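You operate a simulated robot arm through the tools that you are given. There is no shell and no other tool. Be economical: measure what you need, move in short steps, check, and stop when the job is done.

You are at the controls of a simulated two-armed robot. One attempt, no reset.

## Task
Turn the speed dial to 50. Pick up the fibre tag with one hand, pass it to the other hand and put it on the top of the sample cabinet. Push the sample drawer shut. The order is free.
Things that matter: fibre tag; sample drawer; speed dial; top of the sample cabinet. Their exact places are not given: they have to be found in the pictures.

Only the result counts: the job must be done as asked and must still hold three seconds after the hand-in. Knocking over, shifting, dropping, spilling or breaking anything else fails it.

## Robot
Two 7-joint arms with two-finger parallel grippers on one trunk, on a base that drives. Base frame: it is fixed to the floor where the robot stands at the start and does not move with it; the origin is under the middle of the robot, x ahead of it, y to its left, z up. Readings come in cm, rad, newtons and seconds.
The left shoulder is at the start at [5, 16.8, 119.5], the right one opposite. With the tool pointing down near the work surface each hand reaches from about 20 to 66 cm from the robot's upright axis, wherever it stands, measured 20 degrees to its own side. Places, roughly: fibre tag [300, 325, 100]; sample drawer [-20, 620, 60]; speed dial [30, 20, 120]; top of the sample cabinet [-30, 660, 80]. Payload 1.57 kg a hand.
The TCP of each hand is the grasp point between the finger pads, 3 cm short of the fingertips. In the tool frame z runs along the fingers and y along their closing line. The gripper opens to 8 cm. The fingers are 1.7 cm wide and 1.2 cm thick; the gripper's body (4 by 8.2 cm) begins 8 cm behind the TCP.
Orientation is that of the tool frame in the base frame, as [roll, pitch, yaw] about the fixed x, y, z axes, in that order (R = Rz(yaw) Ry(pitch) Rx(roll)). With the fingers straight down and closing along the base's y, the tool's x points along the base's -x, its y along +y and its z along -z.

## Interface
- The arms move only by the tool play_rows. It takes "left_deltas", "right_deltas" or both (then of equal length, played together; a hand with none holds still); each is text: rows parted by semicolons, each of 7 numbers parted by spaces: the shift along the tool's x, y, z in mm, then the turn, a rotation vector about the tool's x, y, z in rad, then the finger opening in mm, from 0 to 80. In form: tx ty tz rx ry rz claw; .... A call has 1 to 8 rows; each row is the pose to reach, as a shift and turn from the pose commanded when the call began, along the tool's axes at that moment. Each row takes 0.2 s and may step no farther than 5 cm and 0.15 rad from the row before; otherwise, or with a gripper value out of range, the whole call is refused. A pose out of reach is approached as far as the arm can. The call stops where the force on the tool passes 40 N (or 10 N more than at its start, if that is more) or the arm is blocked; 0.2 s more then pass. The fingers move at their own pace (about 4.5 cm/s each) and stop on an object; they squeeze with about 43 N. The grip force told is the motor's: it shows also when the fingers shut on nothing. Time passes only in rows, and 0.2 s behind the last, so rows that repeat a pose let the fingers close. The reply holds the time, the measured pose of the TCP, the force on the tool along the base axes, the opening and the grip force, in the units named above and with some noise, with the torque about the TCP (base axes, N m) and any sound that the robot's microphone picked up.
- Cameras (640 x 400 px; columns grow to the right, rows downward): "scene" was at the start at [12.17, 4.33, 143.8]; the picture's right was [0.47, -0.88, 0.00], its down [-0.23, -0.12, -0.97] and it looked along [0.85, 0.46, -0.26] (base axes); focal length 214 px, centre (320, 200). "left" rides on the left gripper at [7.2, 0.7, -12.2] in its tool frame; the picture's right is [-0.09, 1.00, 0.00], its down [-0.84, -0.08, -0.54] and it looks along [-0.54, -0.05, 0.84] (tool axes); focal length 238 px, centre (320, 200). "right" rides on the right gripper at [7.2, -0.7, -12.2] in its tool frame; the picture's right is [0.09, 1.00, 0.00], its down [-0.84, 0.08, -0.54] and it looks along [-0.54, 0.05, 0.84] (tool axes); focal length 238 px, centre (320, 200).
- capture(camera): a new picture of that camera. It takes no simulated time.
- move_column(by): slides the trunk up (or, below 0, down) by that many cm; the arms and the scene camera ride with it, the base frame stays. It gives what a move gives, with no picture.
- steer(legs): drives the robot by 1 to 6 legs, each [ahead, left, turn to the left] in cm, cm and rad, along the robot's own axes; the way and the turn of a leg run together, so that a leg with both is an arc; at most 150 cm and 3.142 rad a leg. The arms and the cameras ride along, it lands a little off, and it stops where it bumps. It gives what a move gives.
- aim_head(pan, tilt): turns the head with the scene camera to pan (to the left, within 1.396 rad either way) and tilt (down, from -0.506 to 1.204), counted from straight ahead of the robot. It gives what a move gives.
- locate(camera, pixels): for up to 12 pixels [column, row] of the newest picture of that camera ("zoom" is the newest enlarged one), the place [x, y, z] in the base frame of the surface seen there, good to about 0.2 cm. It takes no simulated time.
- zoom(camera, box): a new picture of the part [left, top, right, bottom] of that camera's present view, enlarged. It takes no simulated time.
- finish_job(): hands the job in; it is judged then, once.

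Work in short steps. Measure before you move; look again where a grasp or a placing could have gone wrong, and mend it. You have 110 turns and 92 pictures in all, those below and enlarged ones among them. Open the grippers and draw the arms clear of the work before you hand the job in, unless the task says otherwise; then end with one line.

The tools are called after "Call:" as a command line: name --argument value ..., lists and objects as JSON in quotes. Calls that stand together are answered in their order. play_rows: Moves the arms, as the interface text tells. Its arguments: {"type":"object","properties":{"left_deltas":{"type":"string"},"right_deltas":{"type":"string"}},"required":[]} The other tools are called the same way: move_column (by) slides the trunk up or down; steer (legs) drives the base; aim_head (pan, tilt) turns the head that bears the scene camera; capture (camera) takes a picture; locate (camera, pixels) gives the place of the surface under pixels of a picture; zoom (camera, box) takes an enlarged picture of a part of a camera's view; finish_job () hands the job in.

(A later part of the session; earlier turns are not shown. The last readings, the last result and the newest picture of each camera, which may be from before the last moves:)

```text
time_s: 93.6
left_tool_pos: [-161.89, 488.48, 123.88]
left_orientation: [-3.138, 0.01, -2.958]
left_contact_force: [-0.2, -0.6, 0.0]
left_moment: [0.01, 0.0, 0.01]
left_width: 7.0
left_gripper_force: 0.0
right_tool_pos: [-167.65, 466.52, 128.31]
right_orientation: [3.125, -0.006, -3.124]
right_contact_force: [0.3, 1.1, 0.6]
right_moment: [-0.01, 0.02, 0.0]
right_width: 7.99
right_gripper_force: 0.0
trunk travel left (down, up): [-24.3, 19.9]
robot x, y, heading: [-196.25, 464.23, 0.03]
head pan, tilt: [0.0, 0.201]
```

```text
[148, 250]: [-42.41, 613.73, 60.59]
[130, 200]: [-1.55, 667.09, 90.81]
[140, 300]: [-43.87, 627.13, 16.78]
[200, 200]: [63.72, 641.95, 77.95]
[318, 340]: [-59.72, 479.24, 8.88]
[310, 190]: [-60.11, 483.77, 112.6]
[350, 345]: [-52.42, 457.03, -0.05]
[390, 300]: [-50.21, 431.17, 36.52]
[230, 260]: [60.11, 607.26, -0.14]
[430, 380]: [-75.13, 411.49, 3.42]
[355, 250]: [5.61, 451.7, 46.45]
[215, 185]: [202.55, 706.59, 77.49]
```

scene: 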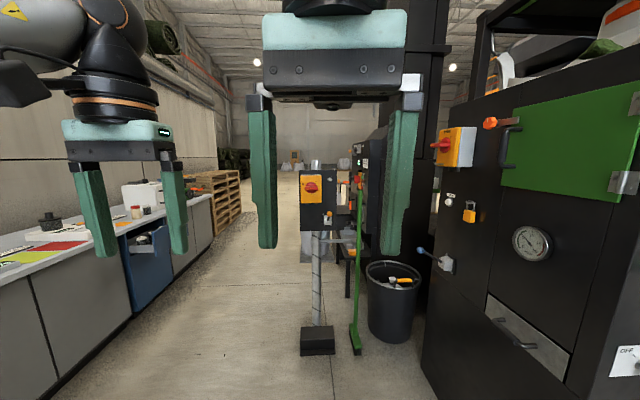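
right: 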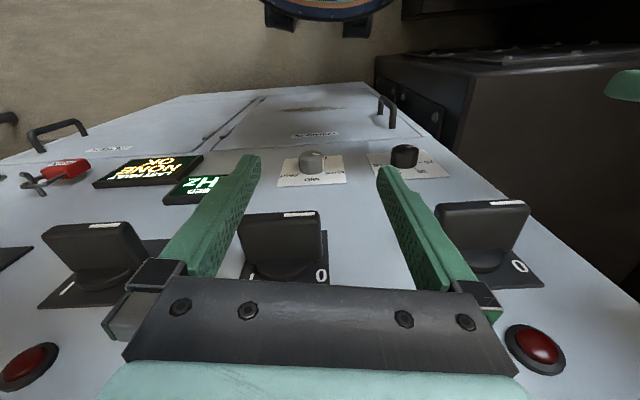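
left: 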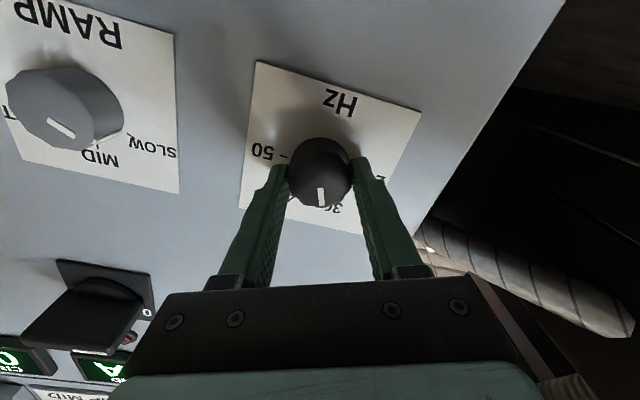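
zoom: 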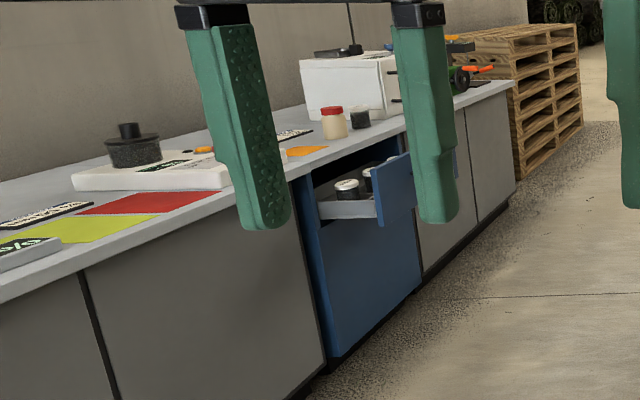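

Drawer front is near (−42, 614→~600, 60). Standing facing north at y≈545 beside it fits between bench and the switch post at (−60, 480). I turn north, advance and sidestep part-way, then look.

Call:
steer --legs '[[0, 0, 1.541], [75, 0, 0], [0, -80, 0]]'

Call:
aim_head --pan 0.0 --tilt 0.7

Call:
capture --camera "scene"

Call:
capture --camera "right"

```text
time_s: 105.3
left_tool_pos: [-142.56, 574.88, 123.87]
left_orientation: [-3.139, 0.01, -1.409]
left_contact_force: [1.0, 1.1, 0.4]
left_moment: [-0.02, 0.01, 0.01]
left_width: 6.97
left_gripper_force: 0.1
right_tool_pos: [-120.72, 568.53, 128.38]
right_orientation: [3.119, -0.006, -1.574]
right_contact_force: [1.0, -0.2, 0.6]
right_moment: [0.0, 0.01, 0.0]
right_width: 8.01
right_gripper_force: 0.0
trunk travel left (down, up): [-24.3, 19.9]
robot x, y, heading: [-119.15, 539.75, 1.576]
head pan, tilt: [0.0, 0.201]
```

```text
time_s: 106.2
left_tool_pos: [-142.57, 574.87, 123.86]
left_orientation: [-3.138, 0.008, -1.409]
left_contact_force: [0.5, -0.2, -1.0]
left_moment: [0.02, 0.03, 0.0]
left_width: 6.98
left_gripper_force: 0.2
right_tool_pos: [-120.51, 568.42, 128.39]
right_orientation: [3.12, -0.006, -1.573]
right_contact_force: [0.2, -0.2, -0.4]
right_moment: [-0.02, -0.01, 0.03]
right_width: 8.0
right_gripper_force: 0.1
trunk travel left (down, up): [-24.3, 19.9]
robot x, y, heading: [-119.35, 539.78, 1.577]
head pan, tilt: [0.0, 0.7]
```

```text
63 pictures are left
```

scene: 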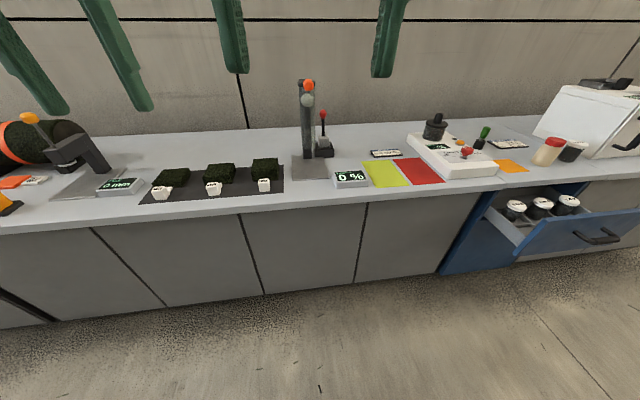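

```text
62 pictures are left
```

right: 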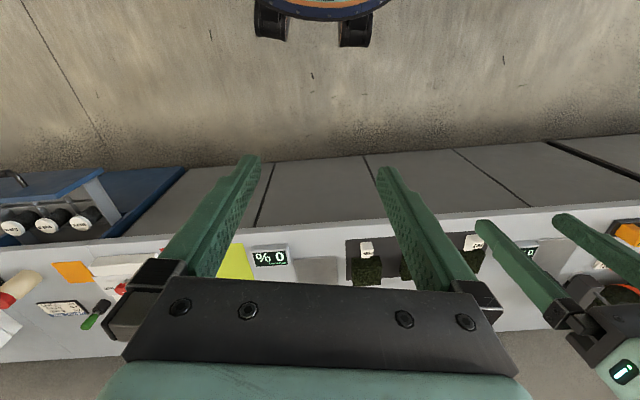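

Call:
locate --camera "scene" --pixels '[[525, 250], [635, 210], [580, 222], [600, 236], [490, 210], [545, 205], [455, 180], [510, 166], [550, 150], [480, 230], [420, 190], [600, 140]]'

Call:
zoom --camera "scene" --box '[420, 90, 640, 280]'

```text
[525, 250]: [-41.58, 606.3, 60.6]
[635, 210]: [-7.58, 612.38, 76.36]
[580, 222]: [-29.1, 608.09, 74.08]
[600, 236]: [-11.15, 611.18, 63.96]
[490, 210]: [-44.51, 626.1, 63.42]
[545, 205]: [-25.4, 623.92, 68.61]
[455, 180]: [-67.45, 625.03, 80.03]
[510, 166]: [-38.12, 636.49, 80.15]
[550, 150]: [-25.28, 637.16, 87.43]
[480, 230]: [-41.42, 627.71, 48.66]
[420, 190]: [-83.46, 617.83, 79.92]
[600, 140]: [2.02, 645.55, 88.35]
```

```text
2.11 times, centred on (530, 185) of scene
```

zoom: 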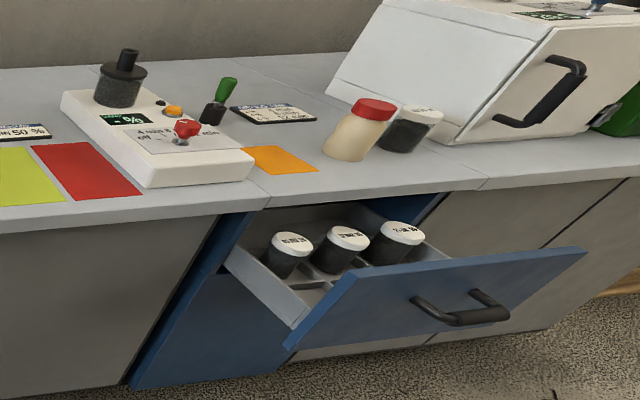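

Drawer front spans roughly (−42,606) to (−7,612), z 60–76, about 21 cm open; bench runs at ~0.16 rad. I align the heading, sidestep to in front of it and lower the trunk.

Call:
steer --legs '[[0, 0, 0.15], [0, -112, 0]]'

Call:
move_column --by -12

Call:
aim_head --pan 0.1 --tilt 0.8

Call:
capture --camera "scene"

```text
time_s: 112.5
left_tool_pos: [-38.8, 587.65, 123.73]
left_orientation: [-3.137, 0.009, -1.259]
left_contact_force: [0.4, 0.2, 0.6]
left_moment: [-0.03, -0.01, 0.0]
left_width: 7.0
left_gripper_force: 0.0
right_tool_pos: [-16.08, 584.55, 128.41]
right_orientation: [3.12, -0.007, -1.424]
right_contact_force: [-0.5, 0.7, -0.3]
right_moment: [-0.03, -0.01, 0.0]
right_width: 8.0
right_gripper_force: 0.0
trunk travel left (down, up): [-24.3, 19.9]
robot x, y, heading: [-10.3, 556.37, 1.726]
head pan, tilt: [0.0, 0.7]
```

```text
time_s: 114.0
left_tool_pos: [-38.8, 587.57, 111.88]
left_orientation: [-3.138, 0.009, -1.259]
left_contact_force: [0.1, 0.5, 0.4]
left_moment: [0.0, -0.02, 0.0]
left_width: 7.01
left_gripper_force: 0.1
right_tool_pos: [-15.99, 584.69, 116.31]
right_orientation: [3.119, -0.006, -1.424]
right_contact_force: [-0.5, -0.2, -0.9]
right_moment: [0.0, -0.02, 0.0]
right_width: 7.97
right_gripper_force: 0.0
trunk travel left (down, up): [-12.3, 31.9]
robot x, y, heading: [-10.49, 556.34, 1.719]
head pan, tilt: [0.0, 0.7]
```

```text
time_s: 114.6
left_tool_pos: [-38.82, 587.55, 111.76]
left_orientation: [-3.138, 0.009, -1.258]
left_contact_force: [0.1, 0.0, 0.4]
left_moment: [0.02, -0.01, 0.01]
left_width: 6.99
left_gripper_force: 0.0
right_tool_pos: [-16.14, 584.62, 116.38]
right_orientation: [3.119, -0.008, -1.425]
right_contact_force: [-0.8, 0.2, -0.2]
right_moment: [-0.02, 0.01, 0.01]
right_width: 7.99
right_gripper_force: 0.0
trunk travel left (down, up): [-12.3, 31.9]
robot x, y, heading: [-10.68, 556.47, 1.727]
head pan, tilt: [0.099, 0.799]
```

```text
60 pictures are left
```

scene: 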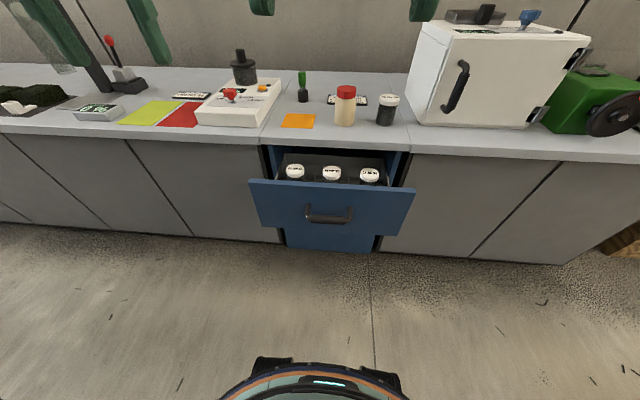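

Call:
locate --camera "scene" --pixels '[[251, 182], [413, 190], [332, 188], [332, 196], [330, 230], [310, 205], [350, 215], [330, 145], [330, 152], [300, 122], [370, 130], [325, 395]]'

Call:
zoom --camera "scene" --box '[230, 60, 430, 260]'

```text
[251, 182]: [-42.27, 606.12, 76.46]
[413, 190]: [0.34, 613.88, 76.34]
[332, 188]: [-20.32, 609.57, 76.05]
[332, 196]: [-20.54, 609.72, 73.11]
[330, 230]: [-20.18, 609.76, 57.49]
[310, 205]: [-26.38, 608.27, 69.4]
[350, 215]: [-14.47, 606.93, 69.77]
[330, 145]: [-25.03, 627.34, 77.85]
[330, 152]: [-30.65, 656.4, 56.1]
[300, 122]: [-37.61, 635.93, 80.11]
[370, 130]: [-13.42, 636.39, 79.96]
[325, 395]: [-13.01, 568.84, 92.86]
```

```text
2.00 times, centred on (330, 160) of scene
```

zoom: 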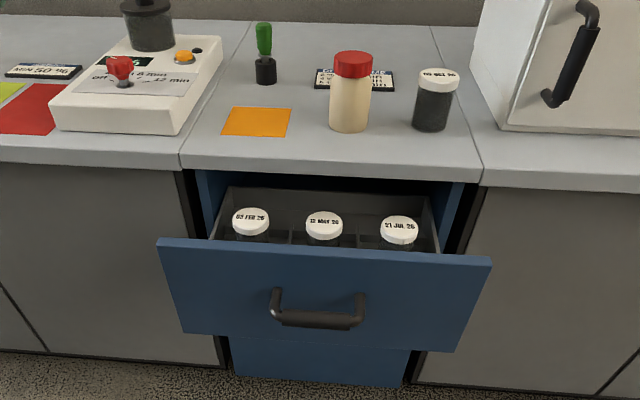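

Drawer front centre (−20.9, 609.8), handle at z≈68. I'll push left of the handle at about x=−32, z=67 with closed fingers tilted 45°. First step ahead 12 cm and align the hand.

Call:
steer --legs '[[12, 0, 0]]'

Call:
play_rows --left_deltas "15 0 0 0 0 0.08 40; 30 0 0 0 0 0.16 0; 30 0 0 0 -0.13 0.16 0"

```text
time_s: 115.9
left_tool_pos: [-40.43, 599.27, 111.77]
left_orientation: [-3.137, 0.01, -1.258]
left_contact_force: [0.2, 0.5, 0.5]
left_moment: [-0.01, 0.03, -0.02]
left_width: 6.99
left_gripper_force: 0.1
right_tool_pos: [-17.91, 596.33, 116.33]
right_orientation: [3.118, -0.007, -1.426]
right_contact_force: [0.0, -0.3, -0.5]
right_moment: [0.02, 0.01, -0.04]
right_width: 8.01
right_gripper_force: 0.0
trunk travel left (down, up): [-12.3, 31.9]
robot x, y, heading: [-12.39, 568.08, 1.72]
head pan, tilt: [0.099, 0.799]
```

```text
time_s: 116.7
left_tool_pos: [-39.64, 596.41, 111.77]
left_orientation: [3.133, 0.14, -1.42]
left_contact_force: [0.4, 0.3, -0.3]
left_moment: [0.01, -0.02, -0.02]
left_width: 0.17
left_gripper_force: 0.2
right_tool_pos: [-17.83, 596.21, 116.39]
right_orientation: [3.12, -0.006, -1.427]
right_contact_force: [0.1, 0.1, 0.4]
right_moment: [0.0, 0.05, 0.03]
right_width: 7.98
right_gripper_force: 0.1
trunk travel left (down, up): [-12.3, 31.9]
robot x, y, heading: [-12.47, 567.7, 1.722]
head pan, tilt: [0.099, 0.799]
```

Now pitch to 45° and descend first half, held back from the drawer.

Call:
play_rows --left_deltas "10 -20 40 0 -0.11 0 0; 20 -40 80 0 -0.22 0 0; 30 -60 120 0 -0.33 0 0; 40 -80 160 0 -0.44 0 0; 50 -93 200 0 -0.55 0 0; 50 -93 240 0 -0.645 0 0"

Call:
capture --camera "scene"

```text
time_s: 118.1
left_tool_pos: [-28.59, 601.05, 89.98]
left_orientation: [3.13, 0.78, -1.425]
left_contact_force: [-0.1, 0.6, -0.4]
left_moment: [0.01, -0.02, -0.01]
left_width: 0.01
left_gripper_force: 21.0
left hand out of reach, approached as far as the arm can: row 5, 6
right_tool_pos: [-17.91, 596.45, 116.32]
right_orientation: [3.12, -0.009, -1.425]
right_contact_force: [0.2, 0.8, 0.5]
right_moment: [-0.06, -0.01, -0.03]
right_width: 8.02
right_gripper_force: 0.1
trunk travel left (down, up): [-12.3, 31.9]
robot x, y, heading: [-12.78, 568.15, 1.723]
head pan, tilt: [0.099, 0.799]
```

```text
58 pictures are left
```

scene: 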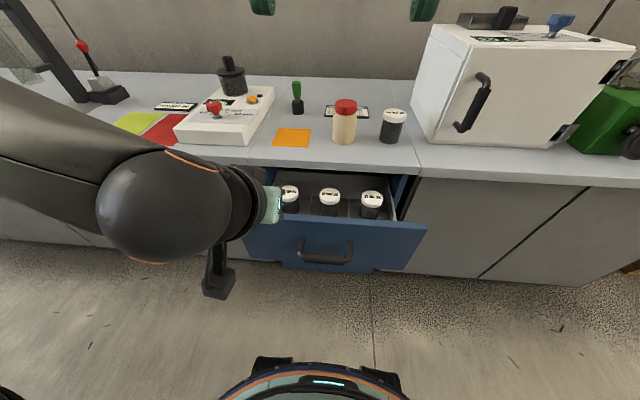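

The arm is too folded there. I back 15 cm and lower the trunk 12 more.

Call:
steer --legs '[[-15, 0, 0]]'

Call:
move_column --by -12

```text
time_s: 119.4
left_tool_pos: [-26.3, 586.28, 90.23]
left_orientation: [3.128, 0.782, -1.425]
left_contact_force: [0.7, -0.9, 0.2]
left_moment: [0.01, 0.01, 0.02]
left_width: 0.0
left_gripper_force: 21.1
right_tool_pos: [-15.44, 581.45, 116.32]
right_orientation: [3.12, -0.007, -1.426]
right_contact_force: [0.0, 0.7, 0.1]
right_moment: [-0.01, -0.01, -0.01]
right_width: 8.02
right_gripper_force: 0.1
trunk travel left (down, up): [-12.3, 31.9]
robot x, y, heading: [-9.79, 553.44, 1.725]
head pan, tilt: [0.099, 0.799]
```

```text
time_s: 120.9
left_tool_pos: [-26.25, 586.31, 78.13]
left_orientation: [3.128, 0.78, -1.426]
left_contact_force: [-0.4, 0.8, 0.5]
left_moment: [0.0, 0.0, 0.03]
left_width: 0.03
left_gripper_force: 21.0
right_tool_pos: [-15.61, 581.55, 104.4]
right_orientation: [3.119, -0.008, -1.425]
right_contact_force: [0.6, -0.1, -0.6]
right_moment: [0.0, 0.0, -0.01]
right_width: 7.96
right_gripper_force: 0.1
trunk travel left (down, up): [-0.3, 43.9]
robot x, y, heading: [-10.14, 553.33, 1.724]
head pan, tilt: [0.099, 0.799]
```

Call:
play_rows --left_deltas "-13 5 30 0 0 0 0; -25 10 65 0 0 0 0; -37 15 100 0 0 0 0; -46 21 140 0 0 0 0; -54 27 175 0 0 0 0; -54 27 175 0 0 0 0"

Call:
capture --camera "scene"

```text
time_s: 122.3
left_tool_pos: [-31.53, 601.94, 69.47]
left_orientation: [3.127, 0.779, -1.427]
left_contact_force: [-0.1, -0.2, 0.0]
left_moment: [0.02, 0.01, 0.0]
left_width: 0.02
left_gripper_force: 21.1
right_tool_pos: [-15.61, 581.66, 104.47]
right_orientation: [3.119, -0.006, -1.425]
right_contact_force: [-0.4, 0.2, -0.1]
right_moment: [0.0, 0.0, -0.02]
right_width: 7.99
right_gripper_force: 0.1
trunk travel left (down, up): [-0.3, 43.9]
robot x, y, heading: [-9.82, 553.2, 1.722]
head pan, tilt: [0.099, 0.799]
```

```text
57 pictures are left
```

scene: 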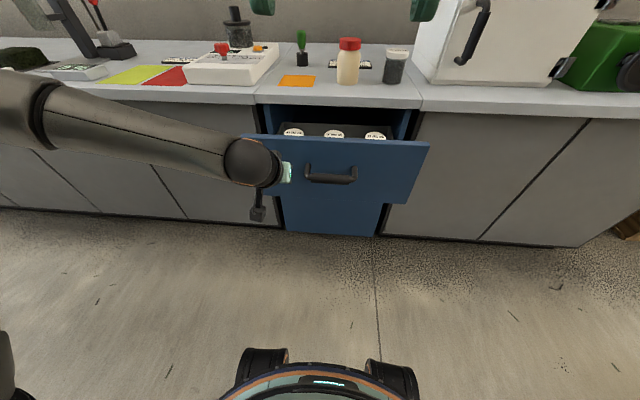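

In place beside the handle. I push slowly along the drawer's axis, 15 mm a row.

Call:
play_rows --left_deltas "-11 0 10.5 0 0 0 0; -21 0 21 0 0 0 0; -32 0 32 0 0 0 0; -43 0 42 0 0 0 0; -53 0 53 0 0 0 0; -64 0 63 0 0 0 0; -75 0 74 0 0 0 0; -85 0 84 0 0 0 0"

Call:
capture --camera "scene"

```text
time_s: 124.1
left_tool_pos: [-35.71, 611.1, 70.57]
left_orientation: [3.129, 0.784, -1.422]
left_contact_force: [0.2, -1.6, 0.1]
left_moment: [0.02, -0.04, -0.01]
left_width: 0.0
left_gripper_force: 21.6
left hand out of reach, approached as far as the arm can: row 4, 5, 6, 7, 8
right_tool_pos: [-15.6, 581.61, 104.45]
right_orientation: [3.119, -0.007, -1.426]
right_contact_force: [-0.1, -0.4, -0.8]
right_moment: [-0.03, -0.01, 0.0]
right_width: 8.01
right_gripper_force: 0.0
trunk travel left (down, up): [-0.3, 43.9]
robot x, y, heading: [-10.27, 553.45, 1.724]
head pan, tilt: [0.099, 0.799]
```

```text
56 pictures are left
```

scene: 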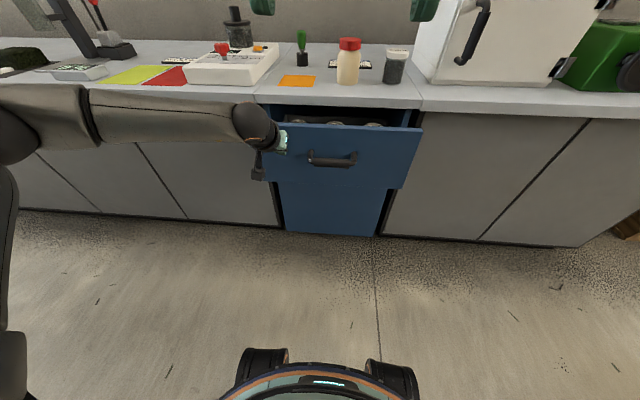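

Reach limit, with the drawer moving easily. I drive the base ahead 9 cm to push on.

Call:
steer --legs '[[9, 0, 0]]'

Call:
capture --camera "scene"

```text
time_s: 125.2
left_tool_pos: [-36.94, 619.98, 70.65]
left_orientation: [3.131, 0.781, -1.425]
left_contact_force: [0.0, -0.5, -0.3]
left_moment: [-0.01, -0.02, 0.02]
left_width: 0.01
left_gripper_force: 21.7
right_tool_pos: [-16.86, 590.49, 104.35]
right_orientation: [3.118, -0.007, -1.424]
right_contact_force: [0.1, 0.4, -0.2]
right_moment: [0.03, 0.01, 0.0]
right_width: 7.99
right_gripper_force: 0.0
trunk travel left (down, up): [-0.3, 43.9]
robot x, y, heading: [-10.99, 562.22, 1.72]
head pan, tilt: [0.099, 0.799]
```

```text
55 pictures are left
```

scene: 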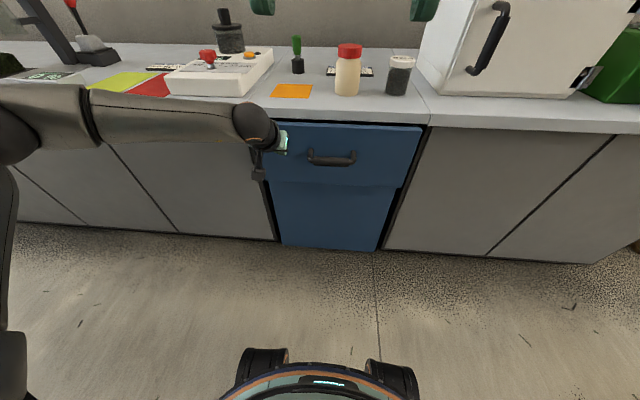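

Call:
locate --camera "scene" --pixels '[[390, 140], [390, 165], [300, 175], [330, 178], [330, 215], [300, 215], [440, 160], [470, 200], [220, 180], [380, 215], [350, 112]]'

```text
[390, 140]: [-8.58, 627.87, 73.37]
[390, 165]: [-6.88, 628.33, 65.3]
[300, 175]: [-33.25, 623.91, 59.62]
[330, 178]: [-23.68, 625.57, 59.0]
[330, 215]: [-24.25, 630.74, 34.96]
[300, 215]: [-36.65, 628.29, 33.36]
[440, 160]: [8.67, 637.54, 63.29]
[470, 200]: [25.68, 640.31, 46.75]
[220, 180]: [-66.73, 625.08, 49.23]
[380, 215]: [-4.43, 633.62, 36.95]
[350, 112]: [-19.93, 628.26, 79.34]
```

About 5 cm remain to be flush with the lower face. I drive 3 cm and then 1.5 cm more, checking forces.

Call:
steer --legs '[[3.5, 0, 0]]'

Call:
steer --legs '[[1.5, 0, 0]]'

Call:
capture --camera "scene"

Call:
locate --camera "scene" --pixels '[[390, 140], [390, 165], [300, 170], [330, 172], [330, 215], [300, 215], [380, 215], [350, 115]]'

```text
time_s: 126.1
left_tool_pos: [-37.47, 623.43, 70.5]
left_orientation: [3.13, 0.783, -1.425]
left_contact_force: [0.0, -0.2, -0.6]
left_moment: [0.12, 0.01, 0.03]
left_width: 0.0
left_gripper_force: 21.3
right_tool_pos: [-17.49, 593.87, 104.33]
right_orientation: [3.119, -0.006, -1.425]
right_contact_force: [-0.7, 0.0, 0.4]
right_moment: [0.0, 0.01, 0.01]
right_width: 8.0
right_gripper_force: 0.1
trunk travel left (down, up): [-0.3, 43.9]
robot x, y, heading: [-11.87, 565.87, 1.72]
head pan, tilt: [0.099, 0.799]
```

```text
time_s: 126.9
left_tool_pos: [-37.44, 623.5, 70.42]
left_orientation: [3.132, 0.768, -1.425]
left_contact_force: [1.2, -6.6, 2.0]
left_moment: [-0.02, -0.03, 0.06]
left_width: 0.0
left_gripper_force: 20.9
right_tool_pos: [-17.5, 594.44, 104.38]
right_orientation: [3.119, -0.006, -1.422]
right_contact_force: [-0.1, 0.5, 0.2]
right_moment: [-0.01, 0.0, -0.01]
right_width: 8.01
right_gripper_force: 0.1
trunk travel left (down, up): [-0.3, 43.9]
robot x, y, heading: [-11.87, 566.28, 1.723]
head pan, tilt: [0.099, 0.799]
stopped in leg 1: the force on the tool passed its limit (the readings are from after the stop); the commanded pose is now the measured one
```

```text
54 pictures are left
```

scene: 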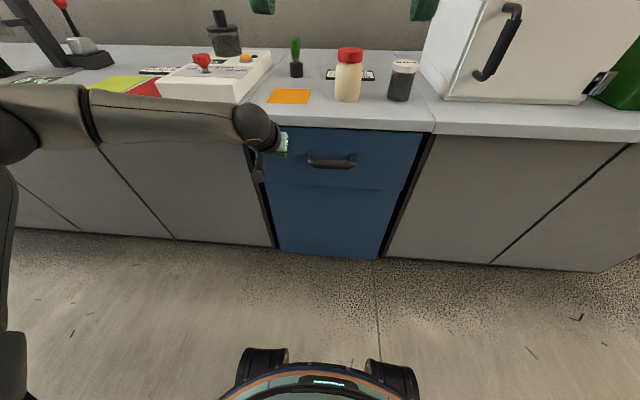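

```text
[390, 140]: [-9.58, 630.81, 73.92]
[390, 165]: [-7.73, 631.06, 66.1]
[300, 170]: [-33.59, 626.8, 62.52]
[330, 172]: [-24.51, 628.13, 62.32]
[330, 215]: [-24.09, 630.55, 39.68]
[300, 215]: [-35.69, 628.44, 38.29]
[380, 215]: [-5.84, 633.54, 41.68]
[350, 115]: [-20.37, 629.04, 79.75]
```

Hard stop with the drawer's front ~2 cm proud of the lower face; I zoom to check whether it is seated.

Call:
zoom --camera "scene" --box '[240, 100, 440, 225]'

Call:
capture --camera "right"

```text
3.20 times, centred on (340, 162) of scene
```

zoom: 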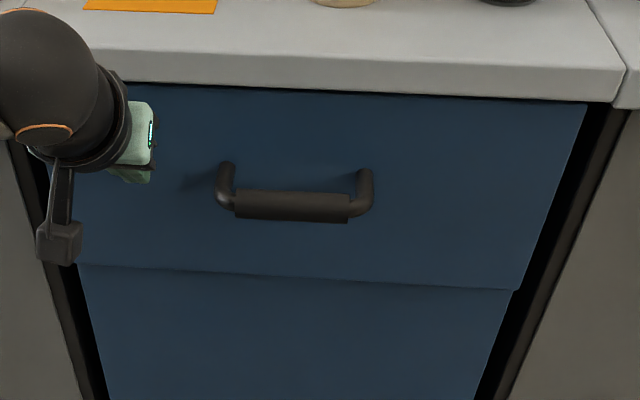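

```text
52 pictures are left
```

right: 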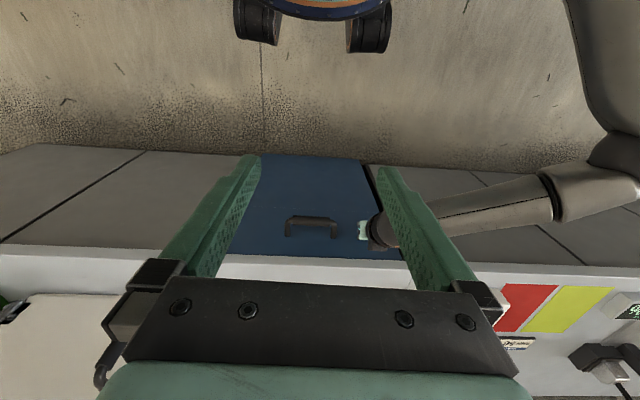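

It looks seated. I back off and raise the trunk, then fold the left hand back.

Call:
steer --legs '[[-16, 0, 0]]'

Call:
move_column --by 34

Call:
play_rows --left_deltas "20 0 -30 0 0.13 0 0; 40 0 -60 0 0.26 0 0; 60 0 -90 0 0.39 0 0; 80 0 -120 0 0.52 0 0; 100 0 -150 0 0.65 0 0; 120 0 -180 0 0.78 0 0; 120 0 -200 0 0.78 0 0"

Call:
aim_head --pan 0.0 --tilt 0.9

Call:
capture --camera "scene"

```text
time_s: 128.3
left_tool_pos: [-35.11, 607.78, 70.36]
left_orientation: [3.132, 0.767, -1.426]
left_contact_force: [0.2, -0.3, 0.2]
left_moment: [0.02, -0.02, -0.02]
left_width: 0.0
left_gripper_force: 20.8
right_tool_pos: [-15.2, 578.9, 104.43]
right_orientation: [3.119, -0.008, -1.425]
right_contact_force: [0.6, -0.3, 0.3]
right_moment: [0.03, -0.02, -0.01]
right_width: 7.98
right_gripper_force: 0.0
trunk travel left (down, up): [-0.3, 43.9]
robot x, y, heading: [-9.48, 550.34, 1.721]
head pan, tilt: [0.099, 0.799]
```

```text
time_s: 131.6
left_tool_pos: [-34.97, 607.77, 104.28]
left_orientation: [3.131, 0.767, -1.423]
left_contact_force: [0.4, -0.4, 0.4]
left_moment: [-0.02, 0.03, -0.03]
left_width: 0.0
left_gripper_force: 21.3
right_tool_pos: [-15.04, 578.74, 138.34]
right_orientation: [3.118, -0.007, -1.423]
right_contact_force: [0.4, -0.6, -0.6]
right_moment: [0.0, -0.02, -0.01]
right_width: 7.99
right_gripper_force: 0.1
trunk travel left (down, up): [-34.3, 9.9]
robot x, y, heading: [-9.54, 550.1, 1.724]
head pan, tilt: [0.099, 0.799]
```

```text
time_s: 133.2
left_tool_pos: [-31.58, 585.38, 110.48]
left_orientation: [3.136, -0.014, -1.418]
left_contact_force: [-0.4, -0.2, 0.4]
left_moment: [0.03, 0.0, 0.01]
left_width: 0.0
left_gripper_force: 21.2
right_tool_pos: [-15.19, 578.63, 138.35]
right_orientation: [3.119, -0.007, -1.425]
right_contact_force: [-1.0, -0.8, 0.4]
right_moment: [-0.01, 0.01, 0.01]
right_width: 8.01
right_gripper_force: 0.1
trunk travel left (down, up): [-34.3, 9.9]
robot x, y, heading: [-9.6, 550.59, 1.724]
head pan, tilt: [0.099, 0.799]
```

```text
time_s: 133.9
left_tool_pos: [-31.57, 585.48, 110.3]
left_orientation: [3.135, -0.011, -1.417]
left_contact_force: [-0.1, 0.0, -0.3]
left_moment: [-0.01, 0.01, -0.01]
left_width: 0.01
left_gripper_force: 21.4
right_tool_pos: [-15.12, 578.72, 138.38]
right_orientation: [3.118, -0.007, -1.426]
right_contact_force: [-0.6, 0.2, 0.1]
right_moment: [-0.04, -0.01, 0.03]
right_width: 8.0
right_gripper_force: 0.1
trunk travel left (down, up): [-34.3, 9.9]
robot x, y, heading: [-9.8, 550.42, 1.724]
head pan, tilt: [0.0, 0.901]
```

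```text
51 pictures are left
```

scene: 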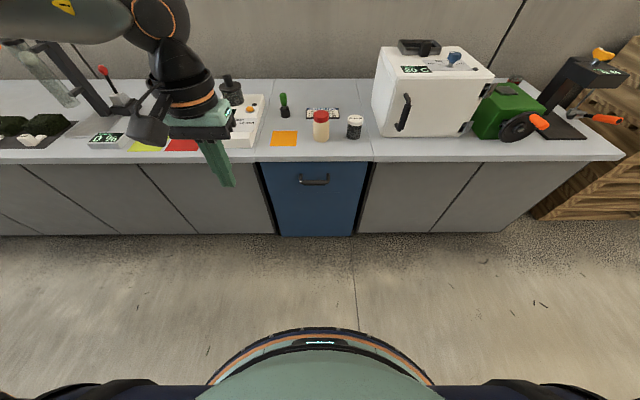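

Drawer is shut. I note the cabinet-top coordinates for later and then turn east to look for the tag.

Call:
locate --camera "scene" --pixels '[[262, 155], [368, 155], [276, 84], [362, 84], [284, 138], [320, 132], [353, 135], [321, 112], [285, 110], [300, 122], [340, 148], [340, 95]]'

Call:
steer --legs '[[0, 0, -1.7]]'

Call:
aim_head --pan 0.0 --tilt 0.25

Call:
capture --camera "scene"

```text
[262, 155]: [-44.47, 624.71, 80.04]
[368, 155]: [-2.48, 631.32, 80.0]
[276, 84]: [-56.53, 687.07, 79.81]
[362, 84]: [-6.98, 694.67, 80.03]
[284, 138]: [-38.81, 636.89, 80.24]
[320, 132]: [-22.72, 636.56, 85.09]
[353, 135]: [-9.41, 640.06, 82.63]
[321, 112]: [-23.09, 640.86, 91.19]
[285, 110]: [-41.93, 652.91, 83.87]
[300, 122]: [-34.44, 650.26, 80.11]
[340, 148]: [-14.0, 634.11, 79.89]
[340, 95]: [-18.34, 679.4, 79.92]
```

```text
time_s: 138.4
left_tool_pos: [27.55, 568.16, 110.36]
left_orientation: [3.134, -0.012, -3.104]
left_contact_force: [0.0, 0.1, 0.1]
left_moment: [0.0, 0.02, -0.04]
left_width: 0.0
left_gripper_force: 20.9
right_tool_pos: [19.07, 552.67, 138.33]
right_orientation: [3.119, -0.005, -3.113]
right_contact_force: [-1.2, -0.6, 0.5]
right_moment: [0.0, -0.02, 0.02]
right_width: 7.99
right_gripper_force: 0.0
trunk travel left (down, up): [-34.3, 9.9]
robot x, y, heading: [-9.64, 550.51, 0.04]
head pan, tilt: [0.0, 0.901]
```

```text
time_s: 139.4
left_tool_pos: [27.69, 568.3, 110.35]
left_orientation: [3.134, -0.012, -3.105]
left_contact_force: [0.2, 0.6, 0.4]
left_moment: [0.0, 0.01, -0.02]
left_width: 0.01
left_gripper_force: 21.3
right_tool_pos: [18.94, 552.62, 138.43]
right_orientation: [3.114, -0.006, -3.11]
right_contact_force: [0.4, 0.3, 0.1]
right_moment: [0.01, 0.0, -0.02]
right_width: 7.97
right_gripper_force: 0.1
trunk travel left (down, up): [-34.3, 9.9]
robot x, y, heading: [-9.7, 550.53, 0.037]
head pan, tilt: [0.0, 0.25]
```

```text
50 pictures are left
```

scene: 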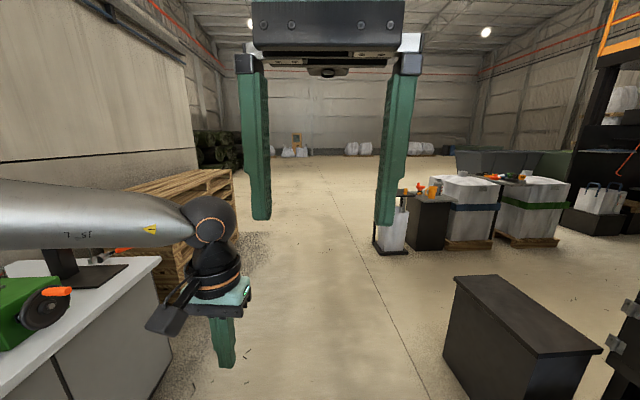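

The table ahead at (430,195) looks promising; I locate and zoom.

Call:
zoom --camera "scene" --box '[360, 140, 600, 290]'

Call:
locate --camera "scene" --pixels '[[425, 198], [470, 185], [540, 185], [490, 285], [390, 252], [430, 245], [500, 178], [590, 225], [555, 245], [330, 250], [300, 330]]'

```text
2.67 times, centred on (480, 215) of scene
```

zoom: 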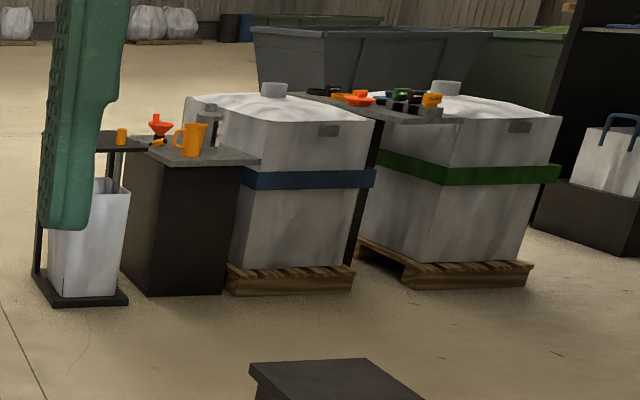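

```text
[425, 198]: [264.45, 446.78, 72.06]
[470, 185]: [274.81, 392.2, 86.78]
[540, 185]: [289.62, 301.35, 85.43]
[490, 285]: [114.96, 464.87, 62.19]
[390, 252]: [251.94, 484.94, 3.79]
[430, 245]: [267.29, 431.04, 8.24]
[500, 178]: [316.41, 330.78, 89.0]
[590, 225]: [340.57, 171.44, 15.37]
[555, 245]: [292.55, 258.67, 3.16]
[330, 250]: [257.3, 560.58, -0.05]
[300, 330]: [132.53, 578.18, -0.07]
```

The shelf between the two bulk bags, near (316,331,89), matches the hint. I lower and shift the right hand out of the view and drive east, then turn to look.

Call:
play_rows --right_deltas "0 -30 30 0 0 0 80; 0 -60 60 0 0 0 80; 0 -90 95 0 0 0 80; 0 -120 130 0 0 0 80; 0 -150 165 0 0 0 80; 0 -170 200 0 0 0 80"

Call:
steer --legs '[[140, 0, 0], [55, 0, 0], [0, 0, -1.0]]'

Call:
capture --camera "scene"

```text
time_s: 140.8
left_tool_pos: [27.73, 568.24, 110.41]
left_orientation: [3.136, -0.013, -3.105]
left_contact_force: [0.4, -0.3, -1.1]
left_moment: [-0.04, -0.04, -0.02]
left_width: 0.01
left_gripper_force: 21.7
right_tool_pos: [19.43, 536.06, 117.93]
right_orientation: [3.119, -0.005, -3.113]
right_contact_force: [-0.6, 0.3, 0.3]
right_moment: [0.02, -0.04, 0.0]
right_width: 7.97
right_gripper_force: 0.0
trunk travel left (down, up): [-34.3, 9.9]
robot x, y, heading: [-9.82, 550.32, 0.036]
head pan, tilt: [0.0, 0.25]
```

```text
time_s: 153.1
left_tool_pos: [219.43, 534.38, 110.41]
left_orientation: [3.135, -0.013, 2.162]
left_contact_force: [0.6, 0.0, -0.4]
left_moment: [0.02, -0.03, -0.01]
left_width: 0.01
left_gripper_force: 20.8
right_tool_pos: [187.87, 524.46, 118.09]
right_orientation: [3.119, -0.006, 2.158]
right_contact_force: [-0.5, -0.5, -0.3]
right_moment: [-0.01, -0.01, 0.0]
right_width: 7.99
right_gripper_force: 0.1
trunk travel left (down, up): [-34.3, 9.9]
robot x, y, heading: [184.47, 556.33, -0.974]
head pan, tilt: [0.0, 0.25]
```

```text
48 pictures are left
```

scene: 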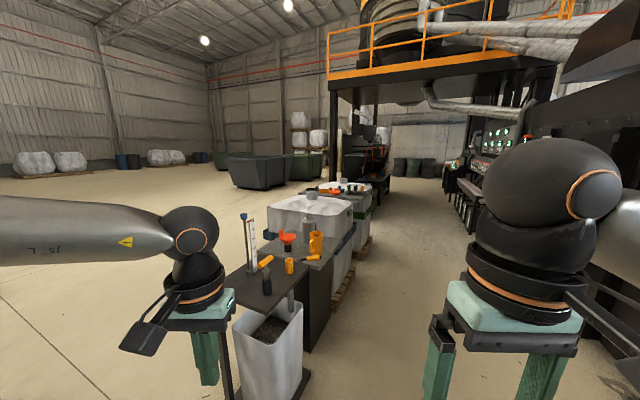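

Call:
locate --camera "scene" --pixels '[[300, 390], [332, 325], [345, 290], [368, 240], [400, 300], [450, 340], [370, 200], [335, 190], [352, 188], [470, 250], [310, 240]]'

Call:
zoom --camera "scene" --box '[230, 160, 410, 280]'

```text
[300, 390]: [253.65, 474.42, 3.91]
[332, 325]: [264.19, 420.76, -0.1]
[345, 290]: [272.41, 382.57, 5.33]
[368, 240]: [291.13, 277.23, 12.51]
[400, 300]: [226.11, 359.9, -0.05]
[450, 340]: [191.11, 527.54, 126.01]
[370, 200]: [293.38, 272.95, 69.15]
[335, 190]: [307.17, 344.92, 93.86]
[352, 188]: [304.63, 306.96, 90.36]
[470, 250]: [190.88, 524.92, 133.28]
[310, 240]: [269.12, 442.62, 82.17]
```

```text
3.33 times, centred on (320, 220) of scene
```

zoom: 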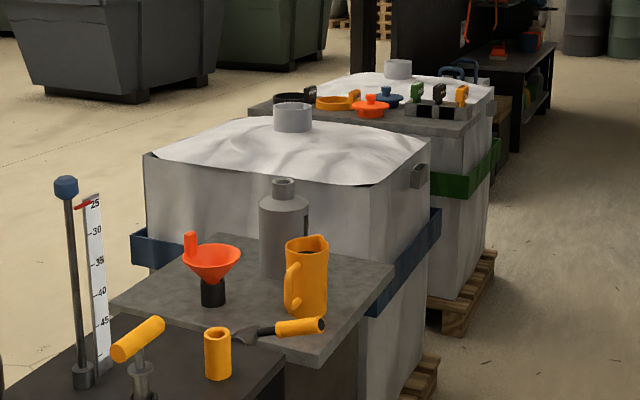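

I drive down the aisle west of the tables toward (200, 330), then face the shelf between the bags.

Call:
steer --legs '[[0, 0, -0.53], [113, 0, 0], [113, 0, 0], [0, 0, 1.65]]'

Call:
aim_head --pan 0.1 --tilt 0.4

Call:
capture --camera "scene"

```text
time_s: 169.8
left_tool_pos: [234.07, 351.53, 110.41]
left_orientation: [3.135, -0.011, -2.985]
left_contact_force: [-0.3, 0.1, 0.0]
left_moment: [0.0, 0.01, -0.03]
left_width: 0.01
left_gripper_force: 21.3
right_tool_pos: [229.85, 318.72, 117.97]
right_orientation: [3.119, -0.004, -2.99]
right_contact_force: [0.0, -0.5, -0.2]
right_moment: [0.01, 0.01, -0.01]
right_width: 7.99
right_gripper_force: 0.1
trunk travel left (down, up): [-34.3, 9.9]
robot x, y, heading: [199.05, 329.33, 0.16]
head pan, tilt: [0.0, 0.25]
```

```text
time_s: 170.5
left_tool_pos: [234.11, 351.56, 110.32]
left_orientation: [3.135, -0.011, -2.985]
left_contact_force: [0.4, 0.1, 0.2]
left_moment: [-0.03, 0.03, 0.0]
left_width: 0.01
left_gripper_force: 21.3
right_tool_pos: [229.81, 318.72, 118.17]
right_orientation: [3.12, -0.006, -2.99]
right_contact_force: [-0.6, 0.7, -0.9]
right_moment: [-0.03, 0.0, 0.04]
right_width: 8.02
right_gripper_force: 0.1
trunk travel left (down, up): [-34.3, 9.9]
robot x, y, heading: [199.02, 329.21, 0.16]
head pan, tilt: [0.099, 0.4]
```

```text
46 pictures are left
```

scene: 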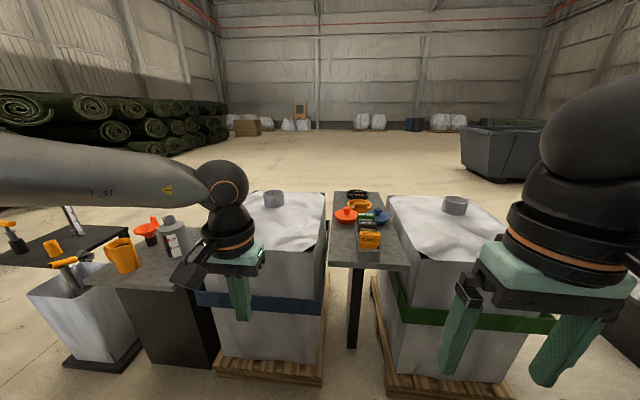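

The shelf with tags shows at (368,230); I zoom.

Call:
zoom --camera "scene" --box '[320, 175, 420, 275]'

Call:
locate --camera "zoom" --pixels '[[310, 405], [310, 320], [290, 280], [310, 250], [250, 400], [470, 590], [100, 590], [310, 520], [120, 110], [400, 110], [310, 430], [180, 250]]'

```text
4.00 times, centred on (370, 225) of scene
```

zoom: 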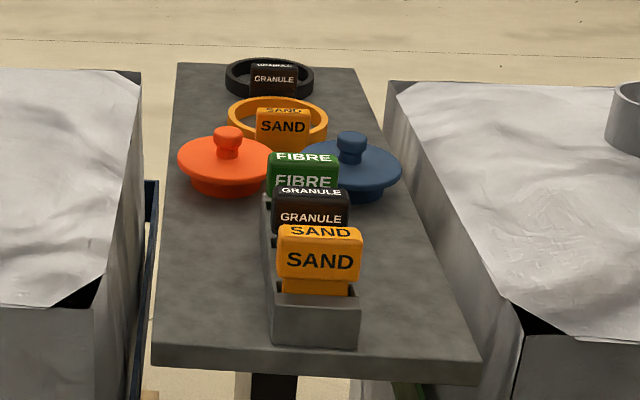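

```text
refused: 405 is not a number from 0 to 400
```

FIBRE is the green tag, third in the rack. I locate it in detail.

Call:
locate --camera "zoom" --pixels '[[270, 180], [336, 182], [272, 157], [336, 160], [303, 156], [303, 180], [280, 190], [345, 193], [310, 191], [320, 232], [282, 240], [359, 243]]'

Call:
zoom --camera "scene" --box '[354, 200, 390, 264]'

```text
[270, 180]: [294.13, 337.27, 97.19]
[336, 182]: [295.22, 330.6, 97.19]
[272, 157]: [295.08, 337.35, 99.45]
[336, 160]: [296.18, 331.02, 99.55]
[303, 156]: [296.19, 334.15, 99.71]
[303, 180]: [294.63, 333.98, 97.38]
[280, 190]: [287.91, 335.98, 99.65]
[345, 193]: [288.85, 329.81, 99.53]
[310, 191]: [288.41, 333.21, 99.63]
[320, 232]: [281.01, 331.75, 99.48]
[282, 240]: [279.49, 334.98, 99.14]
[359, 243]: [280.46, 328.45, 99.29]
```

```text
6.25 times, centred on (372, 232) of scene
```

zoom: 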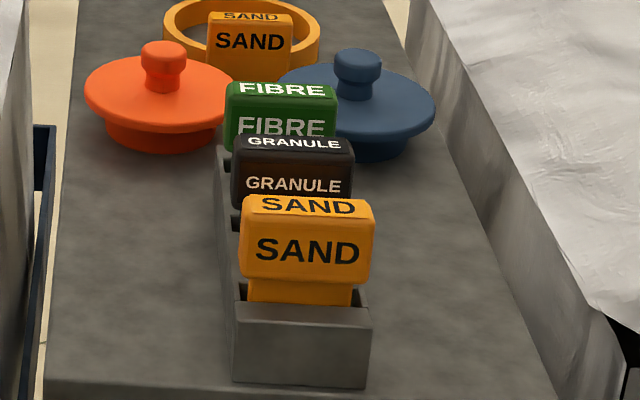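

FIBRE tag: head ~6.5 cm wide, ~2.4 cm thick, top at z 99.6, centre about (295.7, 334.1). I check the robot's own front extent, the lids and the shelf front before approaching.

Call:
locate --camera "zoom" --pixels '[[280, 126], [230, 85], [320, 90], [226, 120], [245, 145], [350, 160], [300, 340], [180, 390], [235, 100], [290, 75], [338, 92], [215, 70]]'

Call:
aim_head --pan 0.0 --tilt 1.2

Call:
capture --camera "scene"

```text
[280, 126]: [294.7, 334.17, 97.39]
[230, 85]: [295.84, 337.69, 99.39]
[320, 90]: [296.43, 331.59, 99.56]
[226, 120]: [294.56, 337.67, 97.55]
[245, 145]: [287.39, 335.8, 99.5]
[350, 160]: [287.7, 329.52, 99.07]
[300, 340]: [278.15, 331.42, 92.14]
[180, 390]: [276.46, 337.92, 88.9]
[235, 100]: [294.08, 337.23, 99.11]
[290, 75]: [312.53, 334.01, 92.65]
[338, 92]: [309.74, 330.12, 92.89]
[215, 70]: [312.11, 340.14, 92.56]
```

```text
time_s: 171.6
left_tool_pos: [234.06, 351.58, 110.41]
left_orientation: [3.134, -0.013, -2.986]
left_contact_force: [0.0, -0.6, -0.3]
left_moment: [0.03, 0.04, -0.03]
left_width: 0.0
left_gripper_force: 21.6
right_tool_pos: [229.79, 318.71, 118.07]
right_orientation: [3.118, -0.006, -2.991]
right_contact_force: [-0.5, 0.0, -0.2]
right_moment: [0.02, 0.05, -0.01]
right_width: 8.0
right_gripper_force: 0.0
trunk travel left (down, up): [-34.3, 9.9]
robot x, y, heading: [199.26, 329.66, 0.16]
head pan, tilt: [0.0, 1.201]
```

```text
43 pictures are left
```

scene: 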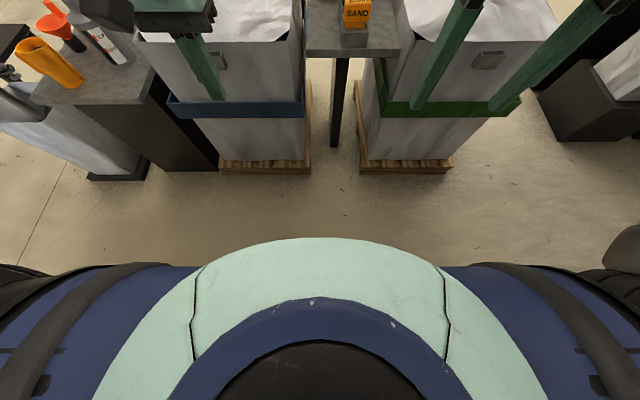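

Call:
locate --camera "scene" --pixels '[[320, 242], [240, 255], [100, 275], [540, 275], [265, 168], [400, 168], [200, 165], [340, 140], [300, 290]]'

Call:
capture --camera "left"

```text
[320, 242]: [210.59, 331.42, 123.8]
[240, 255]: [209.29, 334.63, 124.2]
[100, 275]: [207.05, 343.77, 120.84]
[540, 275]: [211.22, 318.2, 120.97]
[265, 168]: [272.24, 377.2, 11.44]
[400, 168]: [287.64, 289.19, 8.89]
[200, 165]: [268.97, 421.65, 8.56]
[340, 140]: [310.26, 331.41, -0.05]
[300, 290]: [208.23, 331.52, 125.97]
```

```text
42 pictures are left
```

left: 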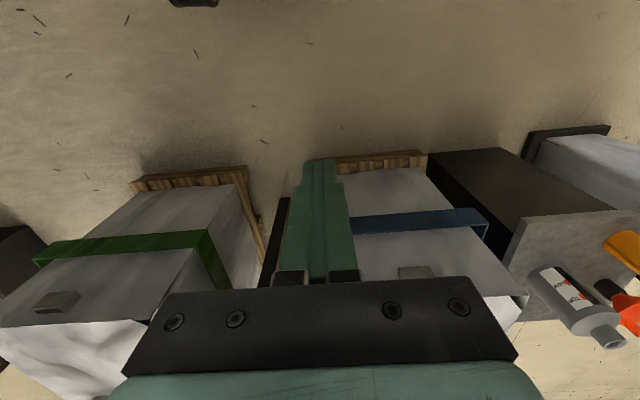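

Call:
locate --camera "left" --pixels '[[190, 3], [180, 2], [205, 2]]'

```text
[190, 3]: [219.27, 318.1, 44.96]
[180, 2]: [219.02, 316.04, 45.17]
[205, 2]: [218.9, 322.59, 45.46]
```

The base front is only ~20 cm ahead of centre, so 42 cm ahead is safe. I first turn both wrists so the fingers close fore-and-aft (cameras outward).

Call:
play_rows --left_deltas "0 0 -10 0 0 0.14 20; 0 0 -20 0 0 0.28 40; 0 0 -30 0 0 0.42 50; 0 0 -40 0 0 0.56 50; 0 0 -50 0 0 0.7 50; 0 0 -60 0 0 0.84 50; 0 0 -60 0 0 0.98 50; 0 0 -60 0 0 1.12 50" --right_deltas "0 0 0 0 0 -0.14 60; 0 0 0 0 0 -0.28 50; 0 0 0 0 0 -0.42 50; 0 0 0 0 0 -0.56 50; 0 0 0 0 0 -0.7 50; 0 0 0 0 0 -0.84 50; 0 0 0 0 0 -0.98 50; 0 0 0 0 0 -1.12 50"

Call:
play_rows --left_deltas "0 0 0 0 0 0.14 50; 0 0 0 0 0 0.28 50; 0 0 0 0 0 0.42 50; 0 0 0 0 0 0.451 50" --right_deltas "0 0 0 0 0 -0.14 50; 0 0 0 0 0 -0.28 50; 0 0 0 0 0 -0.42 50; 0 0 0 0 0 -0.451 50"

Call:
steer --legs '[[40, 0, 0]]'

Call:
aim_head --pan 0.0 --tilt 0.8

Call:
capture --camera "scene"

```text
time_s: 173.4
left_tool_pos: [233.26, 350.86, 116.47]
left_orientation: [-3.138, -0.01, 2.185]
left_contact_force: [-0.5, 0.1, -0.1]
left_moment: [0.05, -0.01, 0.02]
left_width: 5.0
left_gripper_force: 0.0
left hand out of reach, approached as far as the arm can: row 8
right_tool_pos: [229.83, 318.7, 118.01]
right_orientation: [3.125, 0.018, -1.869]
right_contact_force: [0.6, 0.0, 0.3]
right_moment: [-0.03, 0.0, 0.02]
right_width: 5.01
right_gripper_force: 0.1
trunk travel left (down, up): [-34.3, 9.9]
robot x, y, heading: [198.96, 329.1, 0.153]
head pan, tilt: [0.0, 1.201]
```

```text
time_s: 174.4
left_tool_pos: [223.61, 345.58, 119.26]
left_orientation: [-3.137, -0.01, 1.742]
left_contact_force: [1.5, 0.0, 0.1]
left_moment: [0.0, 0.01, 0.0]
left_width: 5.0
left_gripper_force: 0.2
left hand out of reach, approached as far as the arm can: row 1, 2, 3, 4
right_tool_pos: [227.97, 319.59, 117.56]
right_orientation: [3.136, 0.022, -1.422]
right_contact_force: [0.2, -0.2, 0.2]
right_moment: [0.0, 0.0, -0.03]
right_width: 5.02
right_gripper_force: 0.0
right hand out of reach, approached as far as the arm can: row 3, 4
trunk travel left (down, up): [-34.3, 9.9]
robot x, y, heading: [199.14, 329.24, 0.159]
head pan, tilt: [0.0, 1.201]
```

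```text
time_s: 176.9
left_tool_pos: [262.74, 351.86, 119.18]
left_orientation: [-3.136, -0.009, 1.743]
left_contact_force: [-0.3, 0.4, 0.5]
left_moment: [-0.01, -0.01, -0.02]
left_width: 5.02
left_gripper_force: 0.1
right_tool_pos: [267.08, 325.78, 117.49]
right_orientation: [3.136, 0.022, -1.423]
right_contact_force: [0.2, -0.4, -0.3]
right_moment: [0.03, 0.03, -0.01]
right_width: 4.99
right_gripper_force: 0.1
trunk travel left (down, up): [-34.3, 9.9]
robot x, y, heading: [237.9, 335.6, 0.162]
head pan, tilt: [0.0, 1.201]
```

```text
time_s: 177.8
left_tool_pos: [262.67, 351.87, 119.16]
left_orientation: [-3.137, -0.009, 1.742]
left_contact_force: [0.2, 0.0, 0.2]
left_moment: [-0.01, -0.03, 0.02]
left_width: 5.01
left_gripper_force: 0.0
right_tool_pos: [267.08, 325.86, 117.63]
right_orientation: [3.136, 0.022, -1.423]
right_contact_force: [0.3, -0.4, 0.4]
right_moment: [0.0, -0.03, -0.01]
right_width: 4.99
right_gripper_force: 0.1
trunk travel left (down, up): [-34.3, 9.9]
robot x, y, heading: [238.27, 336.05, 0.153]
head pan, tilt: [0.0, 0.799]
```

```text
41 pictures are left
```

scene: 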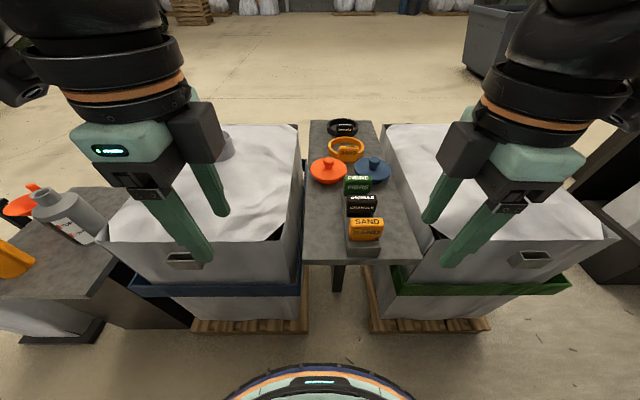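

Call:
locate --camera "scene" --pixels '[[200, 130], [110, 150], [455, 150], [530, 165], [357, 180], [362, 200], [342, 187], [372, 188], [344, 178], [370, 180]]'

Call:
zoom --camera "scene" --box '[300, 140, 420, 270]'

Call:
capture --camera "right"

```text
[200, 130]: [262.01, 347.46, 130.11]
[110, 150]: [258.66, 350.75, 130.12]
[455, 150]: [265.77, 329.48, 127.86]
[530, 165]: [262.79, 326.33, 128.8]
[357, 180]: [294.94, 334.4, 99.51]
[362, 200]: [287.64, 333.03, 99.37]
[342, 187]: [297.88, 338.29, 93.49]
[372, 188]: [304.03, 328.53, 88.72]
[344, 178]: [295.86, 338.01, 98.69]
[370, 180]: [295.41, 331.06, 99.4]
```

```text
3.08 times, centred on (360, 205) of scene
```

zoom: 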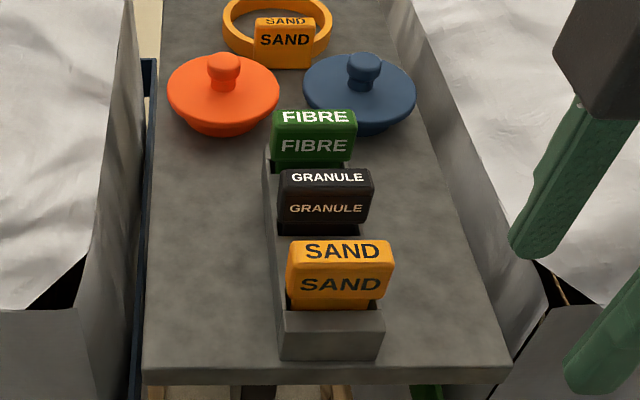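

```text
39 pictures are left
```

right: 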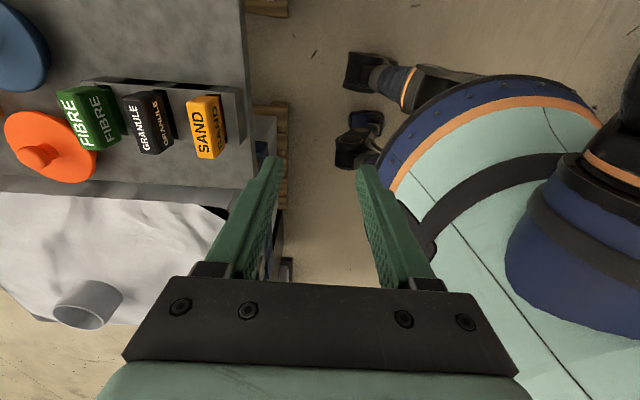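

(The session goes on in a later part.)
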